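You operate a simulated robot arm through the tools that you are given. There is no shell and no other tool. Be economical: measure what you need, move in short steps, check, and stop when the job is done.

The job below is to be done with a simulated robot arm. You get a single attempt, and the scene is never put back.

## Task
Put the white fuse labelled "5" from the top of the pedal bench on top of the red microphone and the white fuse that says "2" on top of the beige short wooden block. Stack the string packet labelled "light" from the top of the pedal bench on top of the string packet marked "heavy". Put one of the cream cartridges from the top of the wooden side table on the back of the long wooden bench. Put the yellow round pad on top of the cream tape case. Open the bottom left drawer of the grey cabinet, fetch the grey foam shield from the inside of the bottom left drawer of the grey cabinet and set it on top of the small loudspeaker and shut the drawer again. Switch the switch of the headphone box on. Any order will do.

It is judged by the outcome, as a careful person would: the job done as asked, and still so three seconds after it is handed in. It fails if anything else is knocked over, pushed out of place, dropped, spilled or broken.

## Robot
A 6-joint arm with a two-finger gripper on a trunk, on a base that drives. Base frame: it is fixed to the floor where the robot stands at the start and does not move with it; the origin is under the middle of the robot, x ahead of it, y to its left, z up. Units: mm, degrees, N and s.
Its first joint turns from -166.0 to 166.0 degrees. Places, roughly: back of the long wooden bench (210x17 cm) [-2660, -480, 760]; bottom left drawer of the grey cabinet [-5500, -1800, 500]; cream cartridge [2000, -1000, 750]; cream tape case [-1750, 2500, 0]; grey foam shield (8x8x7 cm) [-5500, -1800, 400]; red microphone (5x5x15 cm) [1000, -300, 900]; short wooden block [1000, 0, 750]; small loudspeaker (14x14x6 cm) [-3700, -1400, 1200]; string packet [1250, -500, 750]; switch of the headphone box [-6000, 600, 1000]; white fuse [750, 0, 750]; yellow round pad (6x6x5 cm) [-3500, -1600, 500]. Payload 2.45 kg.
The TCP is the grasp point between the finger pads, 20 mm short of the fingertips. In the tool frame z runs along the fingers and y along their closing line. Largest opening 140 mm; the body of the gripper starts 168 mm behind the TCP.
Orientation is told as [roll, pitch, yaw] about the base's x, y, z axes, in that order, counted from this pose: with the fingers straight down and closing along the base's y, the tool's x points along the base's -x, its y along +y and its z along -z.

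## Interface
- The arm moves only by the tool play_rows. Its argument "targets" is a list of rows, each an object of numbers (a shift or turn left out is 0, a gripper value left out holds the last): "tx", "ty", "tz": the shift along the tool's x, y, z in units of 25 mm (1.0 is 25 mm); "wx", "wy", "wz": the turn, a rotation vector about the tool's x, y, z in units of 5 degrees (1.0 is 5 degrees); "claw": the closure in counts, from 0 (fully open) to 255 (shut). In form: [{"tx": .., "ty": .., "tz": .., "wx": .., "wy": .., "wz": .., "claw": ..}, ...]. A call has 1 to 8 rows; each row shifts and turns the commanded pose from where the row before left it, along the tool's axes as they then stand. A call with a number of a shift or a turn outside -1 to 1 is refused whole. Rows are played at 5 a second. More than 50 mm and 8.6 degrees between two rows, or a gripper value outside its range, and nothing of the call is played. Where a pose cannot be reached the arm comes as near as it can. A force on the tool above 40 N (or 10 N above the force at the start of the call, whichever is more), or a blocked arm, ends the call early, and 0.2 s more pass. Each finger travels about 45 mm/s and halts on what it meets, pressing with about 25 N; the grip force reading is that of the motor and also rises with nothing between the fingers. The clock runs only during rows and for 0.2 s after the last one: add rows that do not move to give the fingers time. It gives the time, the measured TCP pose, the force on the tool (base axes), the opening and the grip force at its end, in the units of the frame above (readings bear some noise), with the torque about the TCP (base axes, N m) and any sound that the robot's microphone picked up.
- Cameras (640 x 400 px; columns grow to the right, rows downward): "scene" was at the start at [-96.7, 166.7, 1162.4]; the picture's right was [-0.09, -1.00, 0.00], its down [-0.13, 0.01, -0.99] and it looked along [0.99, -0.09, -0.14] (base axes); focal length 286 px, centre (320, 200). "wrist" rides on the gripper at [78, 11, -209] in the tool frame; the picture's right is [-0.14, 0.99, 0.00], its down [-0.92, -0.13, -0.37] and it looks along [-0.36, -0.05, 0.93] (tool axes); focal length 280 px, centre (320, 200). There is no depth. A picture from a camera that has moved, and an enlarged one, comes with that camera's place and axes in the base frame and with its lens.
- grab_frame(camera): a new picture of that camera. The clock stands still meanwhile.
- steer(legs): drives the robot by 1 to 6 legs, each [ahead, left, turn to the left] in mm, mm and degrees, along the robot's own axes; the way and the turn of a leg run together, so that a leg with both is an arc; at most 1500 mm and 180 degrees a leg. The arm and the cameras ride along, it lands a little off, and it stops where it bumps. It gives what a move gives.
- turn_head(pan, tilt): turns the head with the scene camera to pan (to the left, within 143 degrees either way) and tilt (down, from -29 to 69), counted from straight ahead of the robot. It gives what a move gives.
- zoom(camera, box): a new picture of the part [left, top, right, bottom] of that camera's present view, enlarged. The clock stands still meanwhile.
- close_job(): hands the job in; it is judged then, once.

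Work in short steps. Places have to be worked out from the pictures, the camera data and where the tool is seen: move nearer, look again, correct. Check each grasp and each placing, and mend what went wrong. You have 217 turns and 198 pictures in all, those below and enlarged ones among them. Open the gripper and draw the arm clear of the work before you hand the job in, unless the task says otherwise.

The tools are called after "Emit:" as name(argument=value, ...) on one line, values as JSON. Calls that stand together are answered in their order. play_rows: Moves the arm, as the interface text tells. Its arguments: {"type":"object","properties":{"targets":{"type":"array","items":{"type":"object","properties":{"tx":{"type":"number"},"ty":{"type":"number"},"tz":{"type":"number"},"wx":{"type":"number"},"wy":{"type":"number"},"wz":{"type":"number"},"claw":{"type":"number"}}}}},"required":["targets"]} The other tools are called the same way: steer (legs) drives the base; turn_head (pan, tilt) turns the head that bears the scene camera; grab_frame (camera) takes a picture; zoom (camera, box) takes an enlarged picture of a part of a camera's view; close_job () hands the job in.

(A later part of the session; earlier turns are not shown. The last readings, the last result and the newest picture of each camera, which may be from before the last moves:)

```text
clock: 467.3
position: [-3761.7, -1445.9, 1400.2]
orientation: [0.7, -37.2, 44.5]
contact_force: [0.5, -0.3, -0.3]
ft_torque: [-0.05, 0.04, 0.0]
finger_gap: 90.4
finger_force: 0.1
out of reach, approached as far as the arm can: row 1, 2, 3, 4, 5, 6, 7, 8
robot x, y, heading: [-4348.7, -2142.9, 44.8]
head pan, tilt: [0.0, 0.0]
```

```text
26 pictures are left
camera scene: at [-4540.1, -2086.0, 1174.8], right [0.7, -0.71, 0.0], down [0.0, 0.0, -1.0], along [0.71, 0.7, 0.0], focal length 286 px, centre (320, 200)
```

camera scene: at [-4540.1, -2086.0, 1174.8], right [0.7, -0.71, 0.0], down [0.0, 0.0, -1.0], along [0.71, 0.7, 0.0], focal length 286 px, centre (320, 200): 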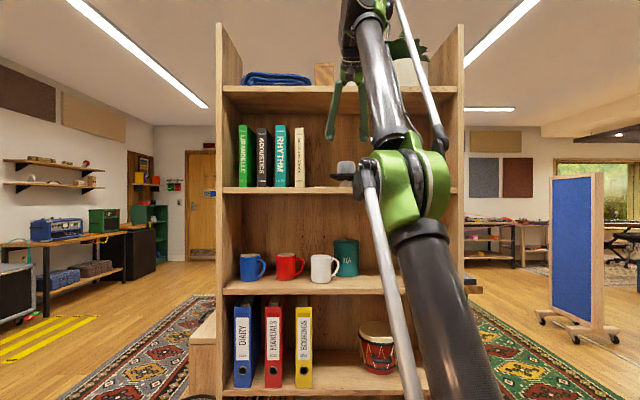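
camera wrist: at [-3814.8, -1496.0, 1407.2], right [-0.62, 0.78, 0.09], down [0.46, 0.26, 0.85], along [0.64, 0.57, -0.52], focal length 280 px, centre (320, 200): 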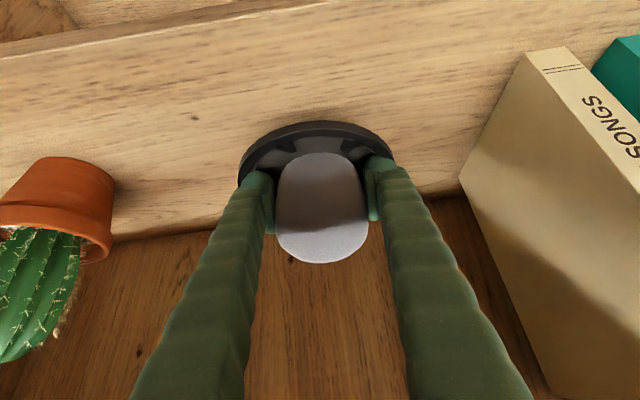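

I keep drawing inward while stretched upward, so that the elbow folds upward as before.

Emit:
play_rows(targets=[{"tx": 0.794, "tz": -0.607}, {"tx": 0.794, "tz": -0.607}, {"tx": 0.794, "tz": -0.607}, {"tx": 0.794, "tz": -0.607}, {"tx": 0.794, "tz": -0.607}, {"tx": 0.794, "tz": -0.607}, {"tx": 0.794, "tz": -0.607}, {"tx": 0.794, "tz": -0.607}])

Emit:
grab_frame(camera="scene")

```text
clock: 469.1
position: [-3889.3, -1571.9, 1435.0]
orientation: [0.7, -37.4, 44.5]
contact_force: [0.3, 0.4, -0.4]
ft_torque: [-0.03, 0.08, 0.01]
finger_gap: 90.5
finger_force: 0.1
out of reach, approached as far as the arm can: row 1, 2, 3
robot x, y, heading: [-4347.6, -2139.3, 44.6]
head pan, tilt: [0.0, 0.0]
```

```text
25 pictures are left
camera scene: at [-4540.2, -2086.0, 1174.8], right [0.7, -0.71, 0.0], down [0.0, 0.0, -1.0], along [0.71, 0.7, 0.0], focal length 286 px, centre (320, 200)
```

scene: 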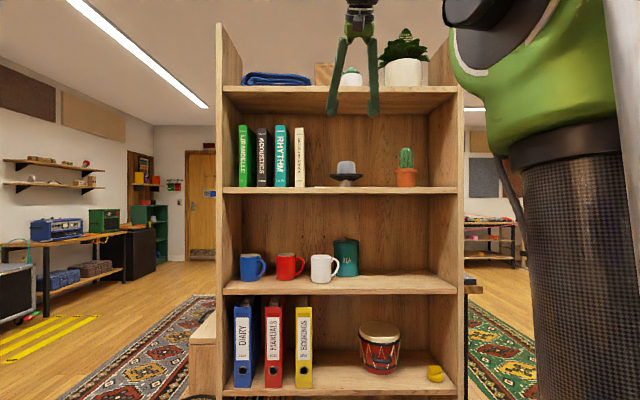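

The shield sits on the loudspeaker. Now the yellow pad on the third shelf (about v=-3622, u=-1307, z≈512–562): I shift the base right and bring the tool down in front of it with a 60° lean, which also suits the low shelf later.

Emit:
steer(legs=[[-40, -235, 0]])

Emit:
play_rows(targets=[{"tz": 0.794, "tx": 0.607, "ty": -0.4}, {"tz": 0.794, "tx": 0.607, "ty": -0.4}, {"tz": 0.794, "tx": 0.607, "ty": -0.4}, {"tz": 0.794, "tx": 0.607, "ty": -0.4}, {"tz": 0.794, "tx": 0.607, "ty": -0.4}, {"tz": 0.794, "tx": 0.607, "ty": -0.4}, {"tz": 0.794, "tx": 0.607, "ty": -0.4}, {"tz": 0.794, "tx": 0.607, "ty": -0.4}])

Emit:
play_rows(targets=[{"tz": 0.794, "tx": 0.607}, {"tz": 0.794, "tx": 0.607}, {"tz": 0.794, "tx": 0.607}, {"tz": 0.794, "tx": 0.607}, {"tz": 0.794, "tx": 0.607}, {"tz": 0.794, "tx": 0.607}, {"tz": 0.794, "tx": 0.607}, {"tz": 0.794, "tx": 0.607}])

Emit:
play_rows(targets=[{"tz": 0.794, "tx": 0.607}, {"tz": 0.794, "tx": 0.607}, {"tz": 0.794, "tx": 0.607}, {"wy": -1, "tz": 0.5}, {"wy": -1, "tz": 0.5}, {"wy": -1, "tz": 0.5}, {"wy": -1, "tz": 0.5}, {"wy": -0.52, "tz": 0.5}])

Emit:
play_rows(targets=[{"tz": 0.5, "tx": 0.866, "claw": 110}, {"tz": 0.5, "tx": 0.866}, {"tz": 0.5, "tx": 0.866}, {"tz": 0.5, "tx": 0.866}, {"tz": 0.5, "tx": 0.866}, {"tz": 0.5, "tx": 0.866}, {"tz": 0.5, "tx": 0.866}, {"tz": 0.5, "tx": 0.866}])

Emit:
grab_frame(camera="wrist")

```text
clock: 470.9
position: [-3753.3, -1765.7, 1435.0]
orientation: [0.7, -37.5, 44.6]
contact_force: [0.6, 0.7, 0.1]
ft_torque: [-0.02, -0.02, 0.0]
finger_gap: 90.4
finger_force: 0.1
robot x, y, heading: [-4213.8, -2332.6, 44.7]
head pan, tilt: [0.0, 0.0]
```

```text
clock: 472.7
position: [-3697.3, -1821.5, 1233.0]
orientation: [0.7, -37.4, 44.6]
contact_force: [-0.3, -0.1, 0.3]
ft_torque: [-0.04, -0.02, 0.0]
finger_gap: 90.6
finger_force: 0.0
robot x, y, heading: [-4213.1, -2334.5, 44.6]
head pan, tilt: [0.0, 0.0]
```

```text
clock: 474.5
position: [-3699.0, -1819.8, 1034.1]
orientation: [0.7, -37.4, 44.6]
contact_force: [-0.7, 0.1, -0.3]
ft_torque: [0.0, -0.01, -0.01]
finger_gap: 90.7
finger_force: 0.0
robot x, y, heading: [-4213.0, -2330.6, 44.9]
head pan, tilt: [0.0, 0.0]
```

```text
clock: 476.3
position: [-3667.1, -1785.5, 916.6]
orientation: [1.1, -60.0, 44.0]
contact_force: [0.5, -0.9, -0.6]
ft_torque: [0.02, -0.01, 0.04]
finger_gap: 90.5
finger_force: 0.1
robot x, y, heading: [-4210.4, -2332.7, 44.7]
head pan, tilt: [0.0, 0.0]
```

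```text
clock: 478.1
position: [-3669.7, -1783.7, 717.6]
orientation: [1.1, -60.0, 44.0]
contact_force: [-0.2, 0.0, -0.9]
ft_torque: [0.04, -0.02, -0.02]
finger_gap: 79.6
finger_force: 0.0
robot x, y, heading: [-4213.5, -2328.3, 44.7]
head pan, tilt: [0.0, 0.0]
```

```text
24 pictures are left
camera wrist: at [-3833.6, -1931.8, 753.0], right [-0.65, 0.75, 0.13], down [0.2, 0.0, 0.98], along [0.73, 0.66, -0.15], focal length 280 px, centre (320, 200)
```

wrist: 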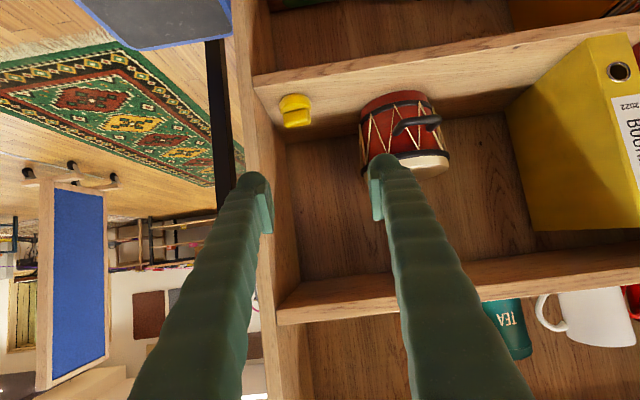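

The pad is at roughly v=-3597, u=-1297, z≈490–540. I lower to that level, still in front of the shelf, and look again.

Emit:
play_rows(targets=[{"tz": 0.864, "tx": 0.64, "ty": -0.2}, {"tz": 0.864, "tx": 0.64, "ty": -0.2}, {"tz": 0.864, "tx": 0.64, "ty": -0.2}, {"tz": 0.864, "tx": 0.64, "ty": -0.2}, {"tz": 0.864, "tx": 0.64, "ty": -0.2}, {"tz": 0.864, "tx": 0.64, "ty": -0.2}, {"tz": 0.864, "tx": 0.64, "ty": -0.2}, {}])

Emit:
grab_frame(camera="wrist")

```text
clock: 479.9
position: [-3593.1, -1755.6, 544.6]
orientation: [1.1, -59.7, 44.0]
contact_force: [0.2, -0.3, 0.3]
ft_torque: [0.01, -0.02, -0.03]
finger_gap: 79.7
finger_force: 0.0
robot x, y, heading: [-4211.3, -2331.0, 44.7]
head pan, tilt: [0.0, 0.0]
```

```text
23 pictures are left
camera wrist: at [-3755.2, -1902.8, 582.0], right [-0.65, 0.75, 0.13], down [0.2, 0.01, 0.98], along [0.73, 0.66, -0.15], focal length 280 px, centre (320, 200)
```

wrist: 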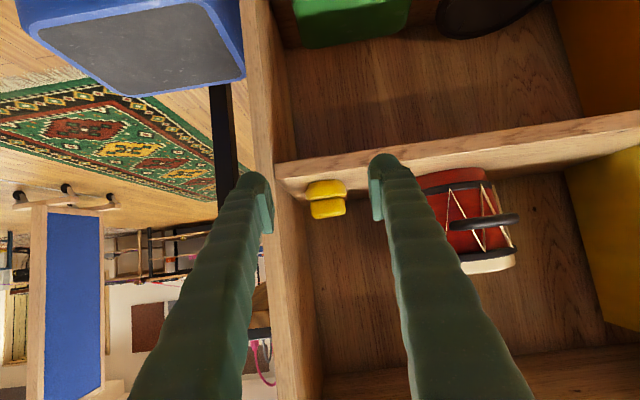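

The pad is at v≈-3630, u≈-1300, z≈499–549, with only ~23 mm to the side panel. So I will grip just its narrower top block at a 45° lean. I re-tilt, set the opening to 58 mm, approach and check.

Emit:
play_rows(targets=[{"wy": 1, "claw": 149}, {"wy": 1}, {"wy": 0.94}, {"tx": -0.64, "tz": 0.56, "ty": 0.03}, {"tx": -0.64, "tz": 0.56, "ty": 0.03}, {"tx": -0.64, "tz": 0.56, "ty": 0.03}, {"tx": -0.64, "tz": 0.56, "ty": 0.03}, {"tx": -0.64, "tz": 0.56, "ty": 0.04}])

Emit:
grab_frame(camera="wrist")

```text
clock: 481.7
position: [-3519.7, -1677.6, 551.2]
orientation: [0.9, -45.2, 44.4]
contact_force: [-0.8, -0.3, -0.1]
ft_torque: [0.0, -0.02, 0.01]
finger_gap: 58.3
finger_force: 0.1
robot x, y, heading: [-4211.8, -2333.9, 44.5]
head pan, tilt: [0.0, 0.0]
```

```text
22 pictures are left
camera wrist: at [-3671.6, -1813.7, 641.8], right [-0.63, 0.77, 0.11], down [0.37, 0.18, 0.91], along [0.68, 0.62, -0.4], focal length 280 px, centre (320, 200)
```

wrist: 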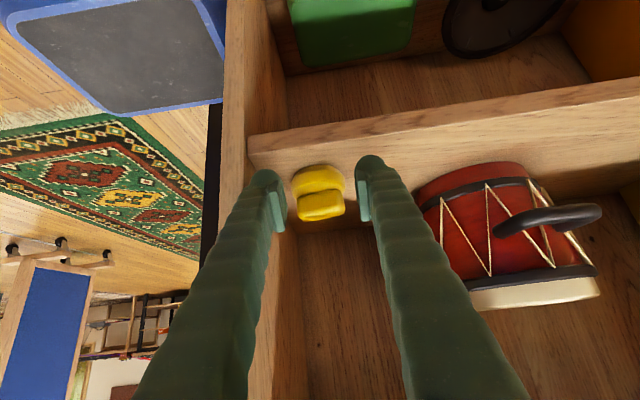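

The block is nearly centred; right finger clears block and panel by a few millimetres. I go in the last 45 mm slowly and close.

Emit:
play_rows(targets=[{"claw": 143, "ty": -0.08}, {"tx": -0.25, "tz": 0.26}, {"tx": -0.25, "tz": 0.26}, {"tx": -0.25, "tz": 0.26}, {"tx": -0.25, "tz": 0.26}, {"tx": -0.25, "tz": 0.26}, {}])

Emit:
play_rows(targets=[{"claw": 255}, {}, {}, {}, {}])

Emit:
grab_frame(camera="wrist")

```text
clock: 483.3
position: [-3487.9, -1646.3, 551.1]
orientation: [0.8, -45.3, 44.5]
contact_force: [-0.3, 0.4, 0.0]
ft_torque: [-0.01, 0.0, 0.04]
finger_gap: 61.4
finger_force: 0.1
robot x, y, heading: [-4210.3, -2336.5, 44.8]
head pan, tilt: [0.0, 0.0]
```

```text
clock: 484.5
position: [-3488.2, -1647.0, 550.0]
orientation: [0.8, -45.3, 44.4]
contact_force: [-0.1, 0.6, 0.1]
ft_torque: [0.01, -0.04, 0.01]
finger_gap: 47.3
finger_force: 25.1
robot x, y, heading: [-4208.6, -2333.5, 44.8]
head pan, tilt: [0.0, 0.0]
```

```text
21 pictures are left
camera wrist: at [-3639.1, -1783.6, 641.4], right [-0.63, 0.77, 0.11], down [0.37, 0.18, 0.91], along [0.68, 0.62, -0.4], focal length 280 px, centre (320, 200)
```

wrist: 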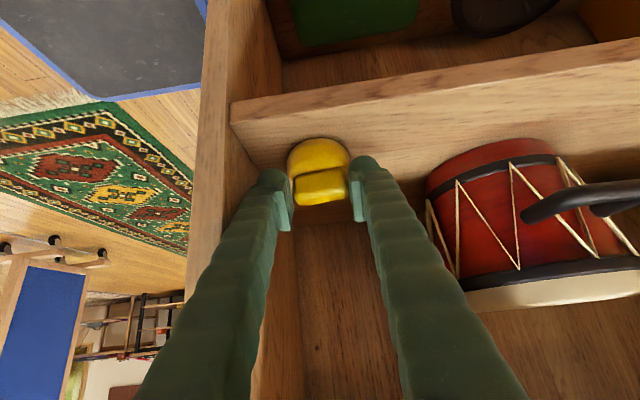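

The block is gripped (47 mm). I lift 20 mm and draw it out of the shelf.

Emit:
play_rows(targets=[{"tx": -0.3, "tz": -0.3}, {"tx": -0.3, "tz": -0.3}, {}, {"tx": 0.7, "tz": -0.7}, {"tx": 0.7, "tz": -0.7}, {"tx": 0.7, "tz": -0.7}, {"tx": 0.7, "tz": -0.7}, {"tx": 0.7, "tz": -0.7}])

Emit:
play_rows(targets=[{"tx": 0.1, "tz": -0.9}, {"tx": -0.3, "tz": -0.9}, {"tx": -0.5, "tz": -0.8}, {"tx": -0.7, "tz": -0.7}, {"tx": -0.7, "tz": -0.7}, {"tx": -0.7, "tz": -0.7}, {"tx": -0.7, "tz": -0.7}, {"tx": -0.7, "tz": -0.7}])

Emit:
grab_frame(camera="wrist")

```text
clock: 486.3
position: [-3574.3, -1736.3, 571.1]
orientation: [0.7, -45.3, 44.5]
contact_force: [-0.2, 0.5, -0.1]
ft_torque: [0.01, 0.02, 0.03]
finger_gap: 47.0
finger_force: 24.9
robot x, y, heading: [-4211.3, -2334.8, 44.7]
head pan, tilt: [0.0, 0.0]
```

```text
clock: 488.1
position: [-3598.2, -1759.5, 752.2]
orientation: [0.8, -45.3, 44.5]
contact_force: [-0.1, 0.0, -1.2]
ft_torque: [0.0, 0.02, 0.01]
finger_gap: 46.9
finger_force: 24.7
robot x, y, heading: [-4208.4, -2331.0, 44.9]
head pan, tilt: [0.0, 0.0]
```

```text
20 pictures are left
camera wrist: at [-3749.2, -1896.9, 843.5], right [-0.63, 0.77, 0.11], down [0.37, 0.18, 0.91], along [0.68, 0.62, -0.4], focal length 280 px, centre (320, 200)
```

wrist: 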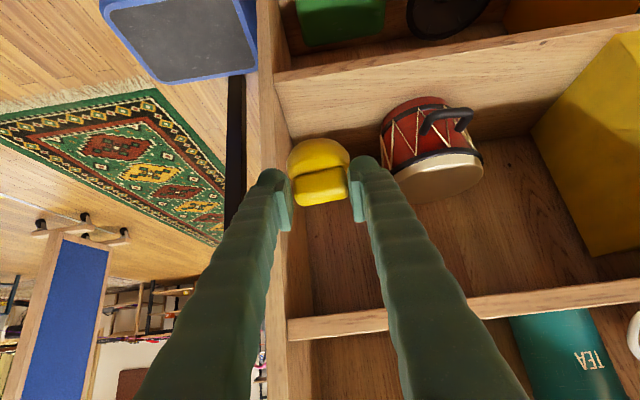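

The pad is out and held. I carry it to the white shelf unit: left past the bookcase, into the aisle, then up it.

Emit:
steer(legs=[[0, 780, 0], [270, 400, 0], [350, 450, 0], [1500, 0, 0], [1500, 0, 0]])

Emit:
turn_head(pan=3, tilt=25)

Emit:
grab_frame(camera="scene")

```text
clock: 511.8
position: [-2083.0, 1893.0, 751.8]
orientation: [0.7, -45.3, 42.4]
contact_force: [0.1, 0.1, -0.9]
ft_torque: [-0.03, -0.01, 0.02]
finger_gap: 46.6
finger_force: 25.5
robot x, y, heading: [-2715.2, 1344.0, 42.6]
head pan, tilt: [0.0, 0.0]
```

```text
clock: 512.7
position: [-2084.7, 1893.5, 752.4]
orientation: [0.8, -45.3, 42.4]
contact_force: [-0.8, 0.5, -0.3]
ft_torque: [-0.01, 0.01, 0.0]
finger_gap: 46.8
finger_force: 24.8
robot x, y, heading: [-2717.2, 1339.3, 42.8]
head pan, tilt: [3.0, 25.0]
```

```text
19 pictures are left
camera scene: at [-2910.1, 1407.5, 1134.5], right [0.72, -0.7, 0.0], down [-0.29, -0.3, -0.91], along [0.63, 0.65, -0.42], focal length 286 px, centre (320, 200)
```

scene: 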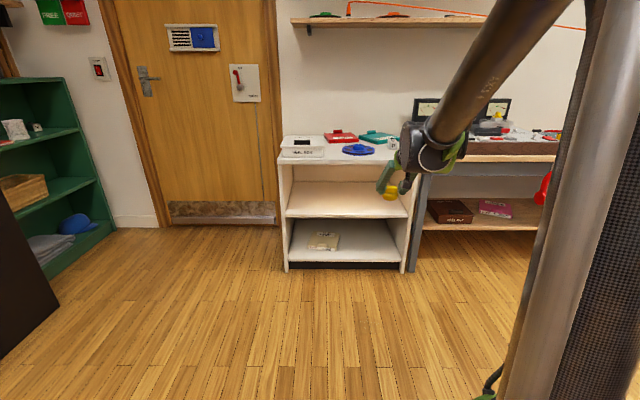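

The case lies on the bottom shelf (shelf z≈65, opening up to z≈360), about v=444–600, u≈-3056. I align the base with it, lower and extend the tool in front of the unit, then drive it in.

Emit:
steer(legs=[[0, 0, 2.3], [110, 190, 0]])

Emit:
play_rows(targets=[{"tx": 0.323, "tz": 0.935, "ty": 0.085}, {"tx": 0.323, "tz": 0.935, "ty": 0.085}, {"tx": 0.323, "tz": 0.935, "ty": 0.085}, {"tx": 0.323, "tz": 0.935, "ty": 0.085}, {"tx": 0.323, "tz": 0.935, "ty": 0.085}, {"tx": 0.323, "tz": 0.935, "ty": 0.085}, {"tx": 0.323, "tz": 0.935, "ty": 0.085}, {"tx": 0.323, "tz": 0.935, "ty": 0.085}])

Emit:
play_rows(targets=[{"tx": 0.323, "tz": 0.935, "ty": 0.085}, {"tx": 0.323, "tz": 0.935, "ty": 0.085}, {"tx": 0.323, "tz": 0.935, "ty": 0.085}, {"tx": 0.323, "tz": 0.935, "ty": 0.085}, {"tx": 0.323, "tz": 0.935, "ty": 0.085}, {"tx": 0.323, "tz": 0.935, "ty": 0.085}, {"tx": 0.323, "tz": 0.935, "ty": 0.085}, {"tx": 0.323, "tz": 0.935, "ty": 0.085}])

Emit:
play_rows(targets=[{"tx": 0.323, "tz": 0.935, "ty": 0.085}, {"tx": 0.323, "tz": 0.935, "ty": 0.085}, {"tx": 0.323, "tz": 0.935, "ty": 0.085}, {"tx": 0.323, "tz": 0.935, "ty": 0.085}, {"tx": 0.323, "tz": 0.935, "ty": 0.085}, {"tx": 0.323, "tz": 0.935, "ty": 0.085}, {"tx": 0.323, "tz": 0.935, "ty": 0.085}, {"tx": 0.323, "tz": 0.935, "ty": 0.085}])

Emit:
grab_frame(camera="wrist")

```text
clock: 514.7
position: [-2161.6, 2129.9, 752.1]
orientation: [0.8, -45.2, 44.7]
contact_force: [-0.1, 0.2, -1.1]
ft_torque: [-0.02, 0.02, -0.01]
finger_gap: 46.9
finger_force: 25.1
robot x, y, heading: [-2773.4, 1550.8, 45.1]
head pan, tilt: [3.0, 25.0]
```

```text
clock: 516.5
position: [-2113.6, 2203.6, 574.6]
orientation: [0.9, -45.2, 44.7]
contact_force: [-0.2, 0.4, -0.4]
ft_torque: [-0.02, 0.0, 0.03]
finger_gap: 46.7
finger_force: 24.9
robot x, y, heading: [-2771.5, 1551.5, 45.0]
head pan, tilt: [3.0, 25.0]
```

```text
clock: 518.3
position: [-2064.9, 2278.3, 396.5]
orientation: [0.6, -45.2, 44.7]
contact_force: [-0.2, 0.4, -0.4]
ft_torque: [0.01, -0.02, -0.03]
finger_gap: 46.8
finger_force: 24.6
robot x, y, heading: [-2772.7, 1552.3, 45.2]
head pan, tilt: [3.0, 25.0]
```

```text
clock: 520.1
position: [-2017.5, 2354.8, 218.6]
orientation: [0.8, -45.4, 44.7]
contact_force: [-0.4, -0.8, -1.0]
ft_torque: [0.0, 0.04, -0.02]
finger_gap: 46.6
finger_force: 25.4
robot x, y, heading: [-2771.2, 1549.6, 44.9]
head pan, tilt: [3.0, 25.0]
```

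```text
18 pictures are left
camera wrist: at [-2167.5, 2217.2, 310.4], right [-0.63, 0.77, 0.11], down [0.37, 0.18, 0.91], along [0.68, 0.62, -0.4], focal length 280 px, centre (320, 200)
```

wrist: 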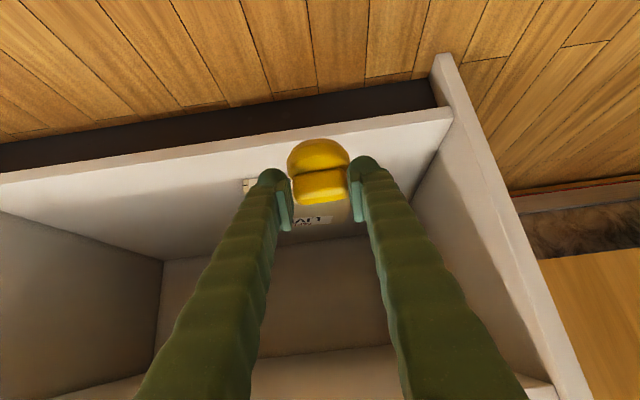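

I see the case on the bottom shelf (front edge v≈447, u≈-2957…-3160). I lower to z≈175, centre on it, and drive in.

Emit:
play_rows(targets=[{"tx": 0.6, "tz": 0.6, "ty": -0.5}, {"tx": 0.63, "tz": 0.63, "ty": -0.6}, {}])

Emit:
steer(legs=[[215, 0, 0]])

Emit:
grab_frame(camera="wrist")

Emit:
zoom(camera="scene", box=[260, 150, 480, 300])

```text
clock: 520.9
position: [-1997.5, 2336.0, 176.5]
orientation: [0.8, -45.3, 44.7]
contact_force: [-0.1, 0.5, -0.4]
ft_torque: [0.01, 0.0, -0.03]
finger_gap: 46.7
finger_force: 25.1
robot x, y, heading: [-2770.7, 1552.4, 45.1]
head pan, tilt: [3.0, 25.0]
```

```text
clock: 522.6
position: [-1844.5, 2485.8, 175.8]
orientation: [0.9, -45.4, 44.5]
contact_force: [0.3, 0.4, -0.3]
ft_torque: [0.0, -0.01, -0.01]
finger_gap: 46.9
finger_force: 25.0
robot x, y, heading: [-2617.0, 1699.7, 45.1]
head pan, tilt: [3.0, 25.0]
```

```text
17 pictures are left
camera wrist: at [-1995.1, 2348.1, 266.8], right [-0.63, 0.77, 0.11], down [0.37, 0.18, 0.91], along [0.68, 0.62, -0.4], focal length 280 px, centre (320, 200)
```

wrist: 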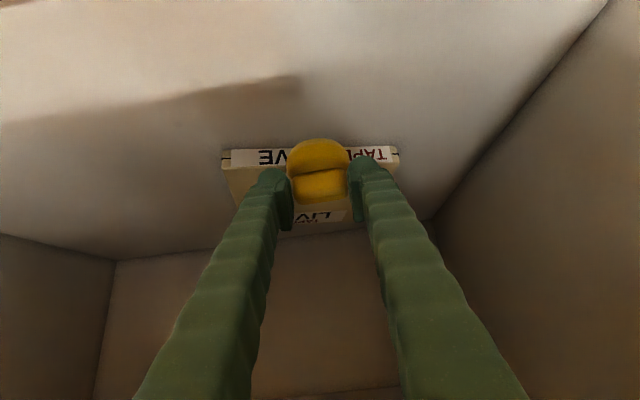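

```text
2.67 times, centred on (370, 225) of scene
camera zoom: at [-2816.5, 1762.6, 1134.4], right [0.74, -0.67, 0.0], down [-0.28, -0.31, -0.91], along [0.61, 0.67, -0.42], focal length 762 px, centre (187, 133)
```

zoom: 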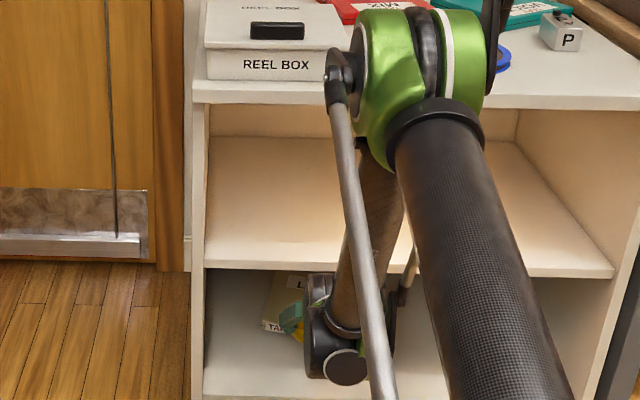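

The unit's front is at v≈370 and the case front at v≈540, so I must go 210 mm deep; a 45° lean would hit the shelf above. I back out, lean to 65° while extending, then drive in again.

Emit:
steer(legs=[[-150, 0, 0]])

Emit:
play_rows(targets=[{"tx": -0.7, "tz": 0.7, "wy": -1}, {"tx": -0.64, "tz": 0.77, "wy": -1}, {"tx": -0.57, "tz": 0.82, "wy": -1}, {"tx": -0.5, "tz": 0.87, "wy": -1}, {}])

Emit:
steer(legs=[[110, 0, 0]])

Emit:
grab_frame(camera="wrist")

```text
clock: 524.0
position: [-1948.0, 2377.9, 175.3]
orientation: [0.8, -45.4, 44.5]
contact_force: [-0.5, 0.5, -0.7]
ft_torque: [-0.01, 0.03, -0.01]
finger_gap: 46.8
finger_force: 25.0
robot x, y, heading: [-2727.0, 1596.6, 44.7]
head pan, tilt: [3.0, 25.0]
```

```text
clock: 525.2
position: [-1880.5, 2447.7, 181.5]
orientation: [1.5, -65.1, 43.8]
contact_force: [-0.4, 0.3, -0.6]
ft_torque: [0.0, 0.01, -0.04]
finger_gap: 46.8
finger_force: 24.6
out of reach, approached as far as the arm can: row 4
robot x, y, heading: [-2728.0, 1596.0, 45.1]
head pan, tilt: [3.0, 25.0]
```

```text
clock: 526.4
position: [-1801.9, 2522.7, 181.9]
orientation: [1.4, -65.2, 43.7]
contact_force: [-2.4, -1.6, 2.5]
ft_torque: [0.01, -0.05, -0.02]
finger_gap: 46.7
finger_force: 24.8
robot x, y, heading: [-2649.6, 1676.4, 44.7]
head pan, tilt: [3.0, 25.0]
```

```text
15 pictures are left
camera wrist: at [-1967.4, 2373.9, 198.0], right [-0.66, 0.74, 0.13], down [0.14, -0.06, 0.99], along [0.74, 0.67, -0.06], focal length 280 px, centre (320, 200)
```

wrist: 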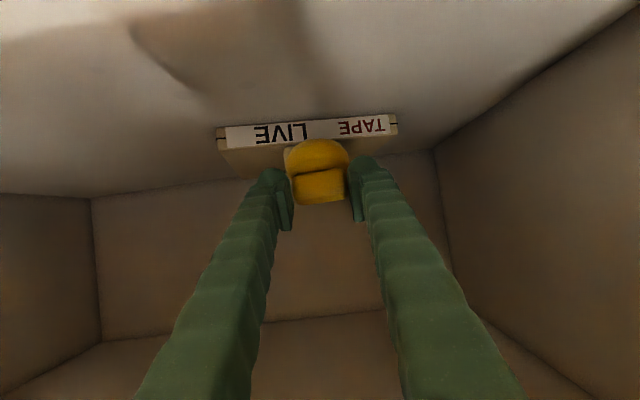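

The case turned out to be touched by the pad (a cassette case on the shelf at z≈99, top ≈122; its front is now near v≈577). I back out, level the tool further to 75°, and go a bit higher.

Emit:
steer(legs=[[-130, 0, 0]])

Emit:
play_rows(targets=[{"tx": -0.48, "tz": 0.326, "wy": -1}, {"tx": -0.453, "tz": 0.367, "wy": -1}, {"tx": -0.3, "tz": 0.2}, {}])

Emit:
grab_frame(camera="wrist")

```text
clock: 527.6
position: [-1893.9, 2432.4, 181.8]
orientation: [1.3, -65.1, 43.9]
contact_force: [0.0, -0.7, -0.4]
ft_torque: [-0.01, 0.01, -0.04]
finger_gap: 46.5
finger_force: 24.9
robot x, y, heading: [-2741.2, 1581.4, 45.0]
head pan, tilt: [3.0, 25.0]
```

```text
clock: 528.6
position: [-1881.5, 2445.6, 234.6]
orientation: [2.2, -75.1, 43.0]
contact_force: [0.7, 1.1, -0.7]
ft_torque: [-0.02, 0.04, -0.02]
finger_gap: 47.0
finger_force: 24.4
out of reach, approached as far as the arm can: row 1, 2
robot x, y, heading: [-2744.0, 1579.9, 44.7]
head pan, tilt: [3.0, 25.0]
```

```text
14 pictures are left
camera wrist: at [-2047.2, 2295.9, 212.7], right [-0.67, 0.72, 0.14], down [0.01, -0.18, 0.98], along [0.74, 0.67, 0.11], focal length 280 px, centre (320, 200)
```

wrist: 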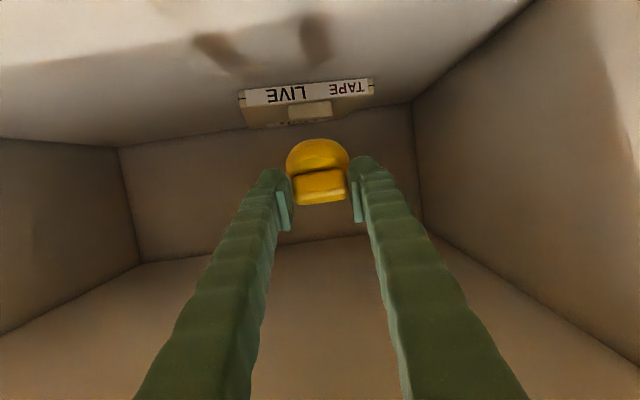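

The case front is at v≈554, top z≈128, with a small handle bump in the middle. I'll set the pad to the right (+u) of the bump, around u≈-2998. I shift sideways and extend so the height settles.

Emit:
play_rows(targets=[{"tx": -0.2, "tz": 0.77, "ty": -0.83}, {"tx": -0.2, "tz": 0.77, "ty": -0.83}, {"ty": -0.84}, {}])

Emit:
steer(legs=[[60, 0, 0]])

Emit:
grab_frame(camera="wrist")

```text
clock: 529.6
position: [-1813.8, 2423.8, 249.4]
orientation: [2.1, -74.9, 42.9]
contact_force: [-0.6, 0.0, -1.3]
ft_torque: [0.02, 0.01, -0.01]
finger_gap: 46.7
finger_force: 24.6
out of reach, approached as far as the arm can: row 1, 2
robot x, y, heading: [-2739.9, 1580.7, 44.6]
head pan, tilt: [3.0, 25.0]
```

```text
clock: 530.6
position: [-1772.2, 2466.3, 248.7]
orientation: [2.2, -74.9, 42.9]
contact_force: [0.4, 0.2, -1.6]
ft_torque: [-0.03, 0.0, -0.01]
finger_gap: 46.8
finger_force: 24.8
robot x, y, heading: [-2699.5, 1624.8, 44.3]
head pan, tilt: [3.0, 25.0]
```

```text
13 pictures are left
camera wrist: at [-1937.1, 2317.1, 227.1], right [-0.67, 0.72, 0.14], down [0.02, -0.18, 0.98], along [0.74, 0.67, 0.11], focal length 280 px, centre (320, 200)
```

wrist: 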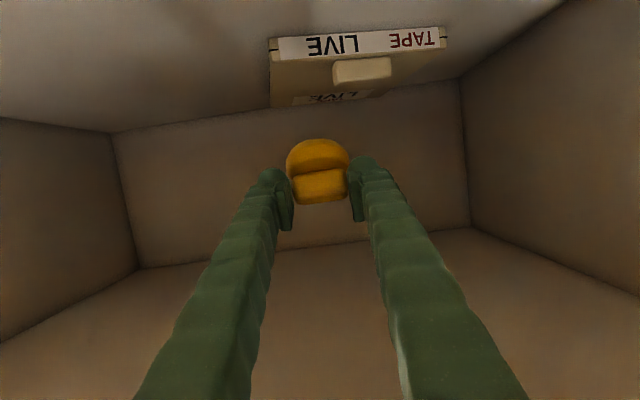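

The pad must go ~20 mm further to the right side and lower. I try lowering here first.

Emit:
play_rows(targets=[{"tx": 0.6, "tz": 0.16, "ty": -0.38}, {"tx": 0.6, "tz": 0.16, "ty": -0.38}, {"tx": 0.4, "tz": 0.1}, {}])

```text
clock: 531.6
position: [-1771.6, 2442.0, 240.1]
orientation: [2.1, -74.8, 42.9]
contact_force: [0.4, 0.0, -0.4]
ft_torque: [-0.03, 0.03, 0.01]
finger_gap: 46.8
finger_force: 25.3
out of reach, approached as far as the arm can: row 1, 2, 3
robot x, y, heading: [-2700.4, 1630.8, 44.7]
head pan, tilt: [3.0, 25.0]
```

The limit is set by how far level the tool is; 65° allows TCP z≈180, which is enough. I go back to 65° and set the height to about 197.

Emit:
play_rows(targets=[{"wy": 1}, {"wy": 1}, {}])

```text
clock: 532.4
position: [-1771.4, 2442.1, 240.7]
orientation: [1.3, -64.9, 43.8]
contact_force: [0.2, 0.1, 0.0]
ft_torque: [-0.03, 0.0, 0.0]
finger_gap: 46.7
finger_force: 25.5
robot x, y, heading: [-2695.8, 1621.3, 44.7]
head pan, tilt: [3.0, 25.0]
```

Emit:
play_rows(targets=[{"tx": 0.76, "tz": 0.355}, {"tx": 0.76, "tz": 0.355}, {}])

Emit:
steer(legs=[[60, 0, 0]])

Emit:
grab_frame(camera="wrist")

```text
clock: 533.2
position: [-1772.4, 2442.3, 198.9]
orientation: [1.4, -65.0, 43.8]
contact_force: [0.8, -0.6, -0.9]
ft_torque: [-0.02, -0.01, 0.01]
finger_gap: 46.6
finger_force: 24.8
robot x, y, heading: [-2700.8, 1623.6, 45.1]
head pan, tilt: [3.0, 25.0]
```

```text
clock: 534.2
position: [-1729.7, 2485.2, 198.6]
orientation: [1.3, -64.8, 43.8]
contact_force: [-0.2, 0.0, -0.4]
ft_torque: [-0.01, 0.01, -0.03]
finger_gap: 46.9
finger_force: 24.9
robot x, y, heading: [-2659.1, 1668.4, 45.2]
head pan, tilt: [3.0, 25.0]
```

```text
12 pictures are left
camera wrist: at [-1894.8, 2335.4, 216.3], right [-0.66, 0.74, 0.13], down [0.14, -0.06, 0.99], along [0.74, 0.67, -0.06], focal length 280 px, centre (320, 200)
```

wrist: 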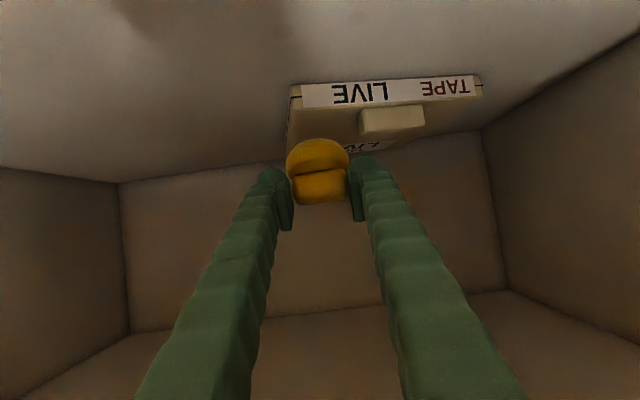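

Now the case front is at v≈560, top z≈118, and the free strip beside the bump is straight ahead. I fine-tune the lean to 62°, lower to z≈185 and drive in the last 40 mm.

Emit:
play_rows(targets=[{"wy": 0.6, "ty": -0.1}, {"tx": 0.48, "tz": 0.24}, {}])

Emit:
steer(legs=[[40, 0, 0]])

Emit:
grab_frame(camera="wrist")

```text
clock: 535.0
position: [-1728.3, 2481.9, 187.0]
orientation: [1.2, -61.9, 43.9]
contact_force: [0.1, 0.6, -0.2]
ft_torque: [-0.01, 0.02, -0.01]
finger_gap: 46.5
finger_force: 25.2
robot x, y, heading: [-2655.6, 1669.7, 44.9]
head pan, tilt: [3.0, 25.0]
```

```text
clock: 535.9
position: [-1701.1, 2511.2, 186.9]
orientation: [1.0, -61.9, 44.0]
contact_force: [0.0, -0.1, -0.2]
ft_torque: [-0.05, 0.04, 0.0]
finger_gap: 46.8
finger_force: 25.1
robot x, y, heading: [-2626.2, 1697.2, 45.0]
head pan, tilt: [3.0, 25.0]
```

```text
11 pictures are left
camera wrist: at [-1864.9, 2362.2, 216.4], right [-0.65, 0.74, 0.13], down [0.17, -0.02, 0.98], along [0.74, 0.67, -0.12], focal length 280 px, centre (320, 200)
```

wrist: 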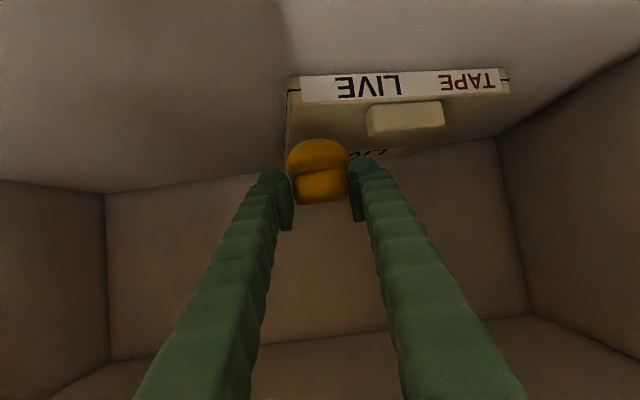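

The pad is above the case; I shift 14 mm to the left to sit between edge and bump, then lower until contact.

Emit:
play_rows(targets=[{"ty": 0.55}, {"tx": 0.07, "tz": 0.0375}, {"tx": 0.07, "tz": 0.0375}, {}])

Emit:
play_rows(targets=[{"tx": 0.07, "tz": 0.0375}, {"tx": 0.07, "tz": 0.0375}, {}])

Emit:
play_rows(targets=[{"tx": 0.07, "tz": 0.0375}, {"tx": 0.07, "tz": 0.0375}, {}])

Emit:
play_rows(targets=[{"tx": 0.07, "tz": 0.0375}, {"tx": 0.07, "tz": 0.0375}, {}])

```text
clock: 536.9
position: [-1712.3, 2519.4, 186.9]
orientation: [1.2, -61.8, 44.1]
contact_force: [-0.6, -0.2, -0.2]
ft_torque: [-0.03, 0.01, 0.01]
finger_gap: 46.6
finger_force: 25.0
robot x, y, heading: [-2629.1, 1697.7, 44.8]
head pan, tilt: [3.0, 25.0]
```

```text
clock: 537.6
position: [-1711.7, 2518.8, 184.3]
orientation: [1.3, -61.7, 44.0]
contact_force: [0.2, 0.4, -1.0]
ft_torque: [0.02, 0.03, -0.01]
finger_gap: 46.5
finger_force: 25.2
out of reach, approached as far as the arm can: row 1
robot x, y, heading: [-2629.2, 1698.2, 44.6]
head pan, tilt: [3.0, 25.0]
```

```text
clock: 538.5
position: [-1713.1, 2518.9, 183.8]
orientation: [1.3, -61.8, 43.9]
contact_force: [-0.5, -0.3, 0.3]
ft_torque: [0.02, 0.05, -0.02]
finger_gap: 46.7
finger_force: 25.2
out of reach, approached as far as the arm can: row 1
robot x, y, heading: [-2628.0, 1694.5, 44.9]
head pan, tilt: [3.0, 25.0]
```

```text
clock: 539.2
position: [-1713.2, 2517.2, 183.6]
orientation: [1.2, -61.8, 44.0]
contact_force: [1.6, 0.0, -1.4]
ft_torque: [0.0, 0.02, 0.0]
finger_gap: 46.7
finger_force: 24.9
out of reach, approached as far as the arm can: row 1
robot x, y, heading: [-2630.8, 1695.5, 44.8]
head pan, tilt: [3.0, 25.0]
```

The arm is at its lower limit because it is stretched; I raise slightly, pull it in 50 mm and drive the base 50 mm closer instead.

Emit:
play_rows(targets=[{"tx": -0.5, "tz": -0.265}, {"tx": 0.47, "tz": -0.883}, {"tx": 0.47, "tz": -0.883}, {"tx": 0.1, "tz": -0.18}, {}])

Emit:
steer(legs=[[52, 0, 0]])

Emit:
play_rows(targets=[{"tx": 0.07, "tz": 0.0375}, {"tx": 0.07, "tz": 0.0375}, {}])

```text
clock: 540.5
position: [-1751.9, 2479.4, 194.5]
orientation: [1.2, -61.9, 44.0]
contact_force: [-1.1, -0.2, -0.4]
ft_torque: [0.0, -0.01, 0.0]
finger_gap: 46.7
finger_force: 24.8
robot x, y, heading: [-2629.3, 1700.3, 44.6]
head pan, tilt: [3.0, 25.0]
```

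```text
clock: 541.4
position: [-1715.3, 2516.4, 194.8]
orientation: [1.2, -61.9, 44.0]
contact_force: [-0.1, 0.5, -0.7]
ft_torque: [0.02, 0.01, 0.0]
finger_gap: 46.7
finger_force: 24.6
robot x, y, heading: [-2587.1, 1731.3, 44.8]
head pan, tilt: [3.0, 25.0]
```

```text
clock: 542.2
position: [-1714.6, 2515.3, 190.9]
orientation: [1.2, -61.9, 44.0]
contact_force: [-0.5, 0.7, -0.8]
ft_torque: [-0.02, 0.01, 0.0]
finger_gap: 46.8
finger_force: 25.0
robot x, y, heading: [-2589.9, 1731.6, 44.4]
head pan, tilt: [3.0, 25.0]
```

Now I lower stepwise until contact.

Emit:
play_rows(targets=[{"tx": 0.14, "tz": 0.075}, {"tx": 0.14, "tz": 0.075}, {}])

Emit:
play_rows(targets=[{"tx": 0.07, "tz": 0.0375}, {"tx": 0.07, "tz": 0.0375}, {}])

Emit:
play_rows(targets=[{"tx": 0.07, "tz": 0.0375}, {"tx": 0.07, "tz": 0.0375}, {}])

Emit:
play_rows(targets=[{"tx": 0.07, "tz": 0.0375}, {"tx": 0.07, "tz": 0.0375}, {}])

Emit:
grab_frame(camera="wrist")

```text
clock: 543.0
position: [-1714.8, 2516.4, 183.4]
orientation: [1.2, -61.9, 44.1]
contact_force: [0.5, -0.5, -0.4]
ft_torque: [0.03, 0.04, 0.02]
finger_gap: 46.9
finger_force: 24.8
robot x, y, heading: [-2592.2, 1732.9, 44.6]
head pan, tilt: [3.0, 25.0]
```

```text
clock: 543.8
position: [-1714.9, 2516.0, 179.4]
orientation: [1.2, -61.8, 44.1]
contact_force: [0.1, 0.1, -0.7]
ft_torque: [0.01, -0.02, 0.03]
finger_gap: 46.8
finger_force: 25.2
robot x, y, heading: [-2591.7, 1733.3, 44.8]
head pan, tilt: [3.0, 25.0]
```

```text
clock: 544.6
position: [-1715.1, 2516.5, 176.5]
orientation: [1.2, -61.9, 44.0]
contact_force: [0.0, 0.7, 0.3]
ft_torque: [-0.03, 0.0, 0.04]
finger_gap: 46.8
finger_force: 25.3
robot x, y, heading: [-2590.9, 1731.7, 44.7]
head pan, tilt: [3.0, 25.0]
```

```text
clock: 545.4
position: [-1714.4, 2515.6, 172.4]
orientation: [1.1, -62.0, 44.0]
contact_force: [2.4, 2.3, 30.9]
ft_torque: [0.25, -0.26, -0.01]
finger_gap: 46.9
finger_force: 24.7
robot x, y, heading: [-2591.5, 1732.9, 44.8]
head pan, tilt: [3.0, 25.0]
```

```text
10 pictures are left
camera wrist: at [-1879.2, 2367.4, 202.5], right [-0.65, 0.74, 0.13], down [0.17, -0.02, 0.98], along [0.74, 0.67, -0.11], focal length 280 px, centre (320, 200)
```

wrist: 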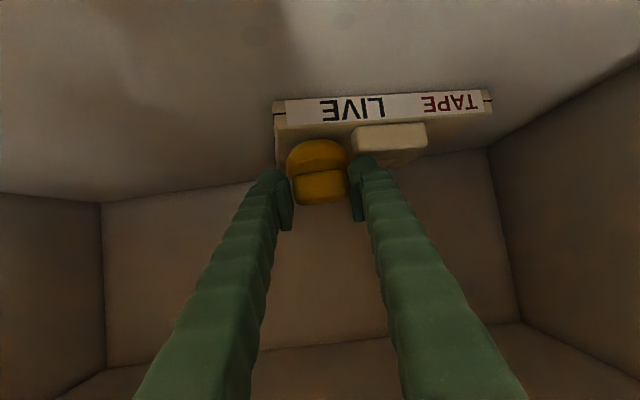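

Contact (31 N) with the pad on the case, beside the bump. I ease off and open.

Emit:
play_rows(targets=[{"tx": -0.03, "tz": -0.016}, {"claw": 165}, {"claw": 150}, {"claw": 125}, {}, {}])

Emit:
grab_frame(camera="wrist")

```text
clock: 546.8
position: [-1715.5, 2515.6, 172.2]
orientation: [1.3, -61.8, 44.1]
contact_force: [0.2, -1.2, 0.4]
ft_torque: [0.01, 0.0, 0.03]
finger_gap: 71.5
finger_force: 0.1
robot x, y, heading: [-2593.1, 1734.2, 44.6]
head pan, tilt: [3.0, 25.0]
```

```text
9 pictures are left
camera wrist: at [-1879.3, 2367.4, 201.6], right [-0.65, 0.75, 0.13], down [0.17, -0.02, 0.98], along [0.74, 0.67, -0.12], focal length 280 px, centre (320, 200)
```

wrist: 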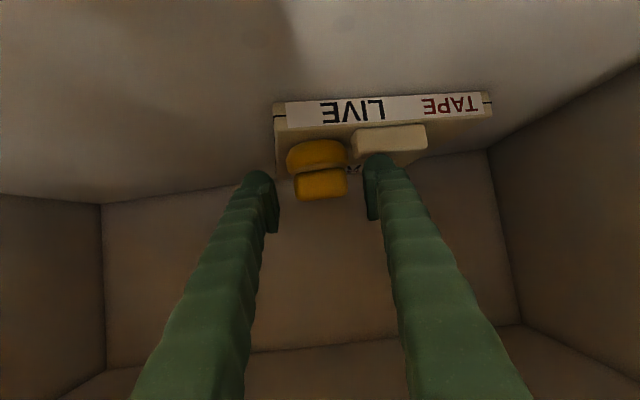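

The pad sits flat on the case. I back straight out, then raise and retract the arm before driving back to shut the drawer.

Emit:
steer(legs=[[-300, 0, 0]])

Emit:
play_rows(targets=[{"tx": -0.7, "tz": -0.82}, {"tx": -0.7, "tz": -0.82}, {"tx": -0.7, "tz": -0.82}, {"tx": -0.7, "tz": -0.82}, {"tx": -0.7, "tz": -0.82}, {"tx": -0.7, "tz": -0.82}, {"tx": -0.7, "tz": -0.82}, {"tx": -0.7, "tz": -0.82}])

Emit:
play_rows(targets=[{"tx": -0.7, "tz": -0.82}, {"tx": -0.7, "tz": -0.82}, {"tx": -0.7, "tz": -0.82}, {"tx": -0.7, "tz": -0.82}, {"tx": -0.7, "tz": -0.82}, {"tx": -0.7, "tz": -0.82}, {"tx": -0.7, "tz": -0.82}, {"tx": -0.7, "tz": -0.82}])

Emit:
play_rows(targets=[{"tx": -0.7, "tz": -0.82}, {"tx": -0.7, "tz": -0.82}, {"tx": -0.7, "tz": -0.82}, {"tx": -0.7, "tz": -0.82}, {"tx": -0.7, "tz": -0.82}, {"tx": -0.7, "tz": -0.82}, {"tx": -0.7, "tz": -0.82}, {"tx": -0.7, "tz": -0.82, "claw": 255}])

Emit:
play_rows(targets=[{"tx": -0.7, "tz": -0.82}, {"tx": -0.7, "tz": -0.82}, {"tx": -0.7, "tz": -0.82}, {"tx": -0.7, "tz": -0.82}, {"tx": -0.7, "tz": -0.82}, {"tx": -0.7, "tz": -0.82}, {"tx": -0.7, "tz": -0.82}, {"tx": -0.7, "tz": -0.82}])

Emit:
zoom(camera="scene", box=[240, 120, 480, 290])

```text
clock: 548.8
position: [-1928.0, 2304.0, 172.3]
orientation: [1.2, -61.9, 44.0]
contact_force: [0.2, -0.6, -0.2]
ft_torque: [-0.02, 0.02, 0.02]
finger_gap: 71.3
finger_force: 0.1
robot x, y, heading: [-2808.9, 1524.5, 44.8]
head pan, tilt: [3.0, 25.0]
```

```text
clock: 550.6
position: [-1984.5, 2248.0, 373.2]
orientation: [1.2, -61.9, 43.9]
contact_force: [-0.2, 0.8, -0.8]
ft_torque: [-0.02, 0.0, -0.02]
finger_gap: 71.5
finger_force: 0.1
robot x, y, heading: [-2805.7, 1521.5, 44.8]
head pan, tilt: [3.0, 25.0]
```

```text
clock: 552.4
position: [-2037.3, 2189.8, 573.7]
orientation: [1.2, -61.9, 43.8]
contact_force: [-0.2, -0.3, 0.1]
ft_torque: [-0.02, 0.03, -0.01]
finger_gap: 71.4
finger_force: 0.2
robot x, y, heading: [-2805.4, 1519.8, 44.9]
head pan, tilt: [3.0, 25.0]
```

```text
clock: 554.2
position: [-2091.1, 2132.7, 774.5]
orientation: [1.2, -61.9, 43.9]
contact_force: [-0.1, 0.1, -0.1]
ft_torque: [-0.02, 0.01, -0.02]
finger_gap: 36.6
finger_force: 0.0
robot x, y, heading: [-2806.4, 1523.7, 44.6]
head pan, tilt: [3.0, 25.0]
```

```text
clock: 556.0
position: [-2145.6, 2075.1, 975.1]
orientation: [1.1, -62.0, 44.0]
contact_force: [0.2, -0.1, 0.0]
ft_torque: [-0.01, 0.0, -0.01]
finger_gap: 0.0
finger_force: 25.0
robot x, y, heading: [-2802.7, 1520.2, 44.7]
head pan, tilt: [3.0, 25.0]
```

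```text
2.35 times, centred on (360, 205) of scene
camera zoom: at [-3000.6, 1579.8, 1134.4], right [0.74, -0.67, 0.0], down [-0.28, -0.31, -0.91], along [0.61, 0.67, -0.42], focal length 672 px, centre (226, 188)
```

zoom: 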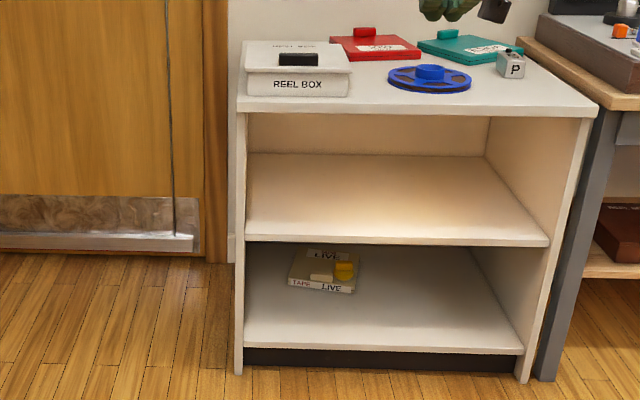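

The pad lies on the case. Now back to the cabinet to shut the drawer.

Emit:
steer(legs=[[-550, 0, 0], [0, 200, 0], [0, 0, -180], [1500, 0, 0], [600, 610, 0]])

Emit:
turn_head(pan=-10, tilt=30)

Emit:
grab_frame(camera="scene")

```text
clock: 578.1
position: [-5000.7, -1117.2, 975.7]
orientation: [1.1, -61.7, -134.7]
contact_force: [-0.3, -0.3, -0.5]
ft_torque: [0.01, 0.03, 0.01]
finger_gap: 0.1
finger_force: 24.6
robot x, y, heading: [-4356.2, -547.0, -133.6]
head pan, tilt: [3.0, 25.0]
stopped in leg 5: the robot was blocked; the commanded pose is now the measured one
```

```text
clock: 578.8
position: [-5002.2, -1117.9, 976.8]
orientation: [1.2, -61.8, -134.6]
contact_force: [1.0, 0.4, 0.1]
ft_torque: [0.06, 0.0, -0.01]
finger_gap: 0.0
finger_force: 25.0
robot x, y, heading: [-4353.9, -546.1, -133.8]
head pan, tilt: [-10.0, 30.0]
```

```text
7 pictures are left
camera scene: at [-4170.2, -584.7, 1126.5], right [-0.59, 0.81, 0.0], down [0.4, 0.3, -0.87], along [-0.7, -0.51, -0.5], focal length 286 px, centre (320, 200)
```

scene: 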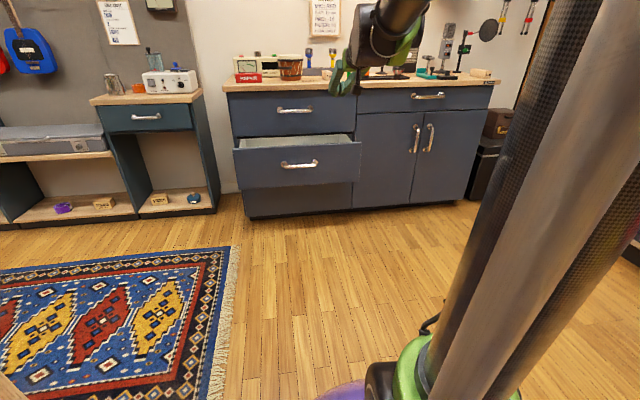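

I was blocked by something on my left; I step away from it and take one look.

Emit:
steer(legs=[[0, -45, -1.2]])

Emit:
turn_head(pan=75, tilt=40)

Emit:
grab_frame(camera="scene")

```text
clock: 579.7
position: [-5045.1, -1074.2, 975.6]
orientation: [1.2, -61.9, -135.8]
contact_force: [0.8, 0.3, -0.2]
ft_torque: [0.0, 0.01, 0.02]
finger_gap: 0.0
finger_force: 24.7
robot x, y, heading: [-4387.9, -517.2, -134.8]
head pan, tilt: [-10.0, 30.0]
```

```text
clock: 581.3
position: [-5046.2, -1073.0, 975.6]
orientation: [1.2, -61.9, -135.8]
contact_force: [0.0, -0.7, -0.8]
ft_torque: [0.02, -0.01, -0.01]
finger_gap: 0.0
finger_force: 25.2
robot x, y, heading: [-4389.0, -517.7, -135.2]
head pan, tilt: [75.0, 40.0]
```

```text
6 pictures are left
camera scene: at [-4086.2, -579.2, 1111.1], right [-0.87, -0.5, 0.0], down [-0.32, 0.56, -0.77], along [0.38, -0.66, -0.64], focal length 286 px, centre (320, 200)
```

scene: 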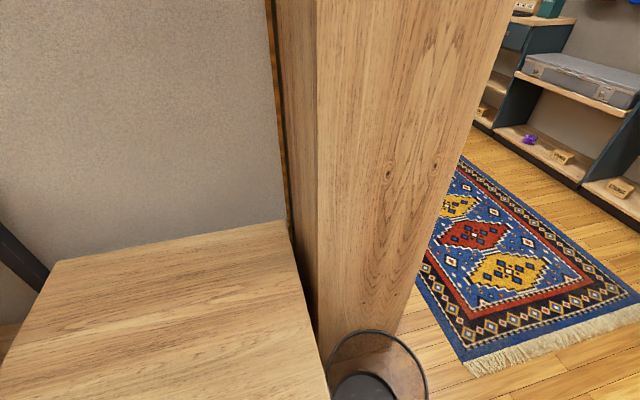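

The bin and the rest stand fine. I lower the closed, leaned fingers to about z=575 in front of the open drawer, centred on it.

Emit:
play_rows(targets=[{"tx": 0.883, "tz": 0.469, "ty": 0.41}, {"tx": 0.883, "tz": 0.469, "ty": 0.41}, {"tx": 0.883, "tz": 0.469, "ty": 0.41}, {"tx": 0.883, "tz": 0.469, "ty": 0.41}, {"tx": 0.883, "tz": 0.469, "ty": 0.41}, {"tx": 0.883, "tz": 0.469, "ty": 0.41}, {"tx": 0.883, "tz": 0.469, "ty": 0.41}, {"tx": 0.883, "tz": 0.469, "ty": 0.41}])

Emit:
play_rows(targets=[{"tx": 0.883, "tz": 0.469, "ty": 0.41}, {"tx": 0.883, "tz": 0.469, "ty": 0.41}, {"tx": 0.883, "tz": 0.469, "ty": 0.41}, {"tx": 0.883, "tz": 0.469, "ty": 0.41}, {"tx": 0.883, "tz": 0.469, "ty": 0.41}, {"tx": 0.883, "tz": 0.469, "ty": 0.41}, {"tx": 0.883, "tz": 0.469, "ty": 0.41}, {"tx": 0.883, "tz": 0.469, "ty": 0.41}])

Emit:
steer(legs=[[340, 0, 0]])

Emit:
grab_frame(camera="wrist")

```text
clock: 583.1
position: [-4984.8, -1132.3, 777.8]
orientation: [1.2, -61.9, -135.8]
contact_force: [0.3, 0.4, 0.0]
ft_torque: [0.0, 0.03, 0.01]
finger_gap: 0.2
finger_force: 25.0
robot x, y, heading: [-4388.0, -516.1, -134.9]
head pan, tilt: [75.0, 40.0]
```

```text
clock: 584.9
position: [-4926.9, -1190.4, 578.2]
orientation: [1.2, -61.8, -135.9]
contact_force: [-0.2, -0.1, -0.2]
ft_torque: [-0.05, -0.02, 0.01]
finger_gap: 0.1
finger_force: 25.2
robot x, y, heading: [-4386.6, -512.1, -135.0]
head pan, tilt: [75.0, 40.0]
```

```text
clock: 587.1
position: [-5162.7, -1432.1, 577.7]
orientation: [1.2, -61.8, -135.6]
contact_force: [0.6, 0.4, 0.2]
ft_torque: [0.01, -0.03, 0.01]
finger_gap: 0.1
finger_force: 24.8
robot x, y, heading: [-4627.8, -754.2, -134.8]
head pan, tilt: [75.0, 40.0]
```

```text
5 pictures are left
camera wrist: at [-5001.3, -1282.5, 607.1], right [0.66, -0.74, 0.13], down [-0.17, 0.02, 0.98], along [-0.73, -0.67, -0.12], focal length 280 px, centre (320, 200)
```

wrist: 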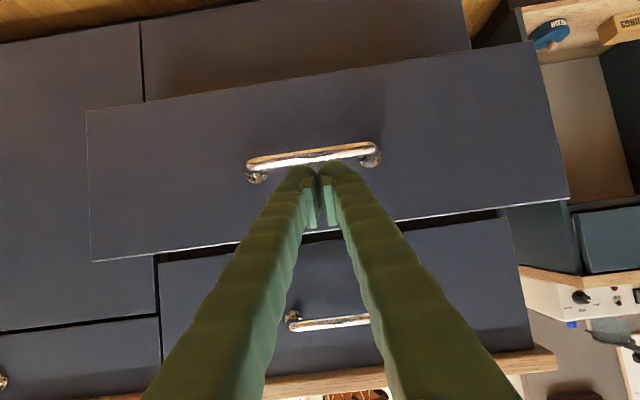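

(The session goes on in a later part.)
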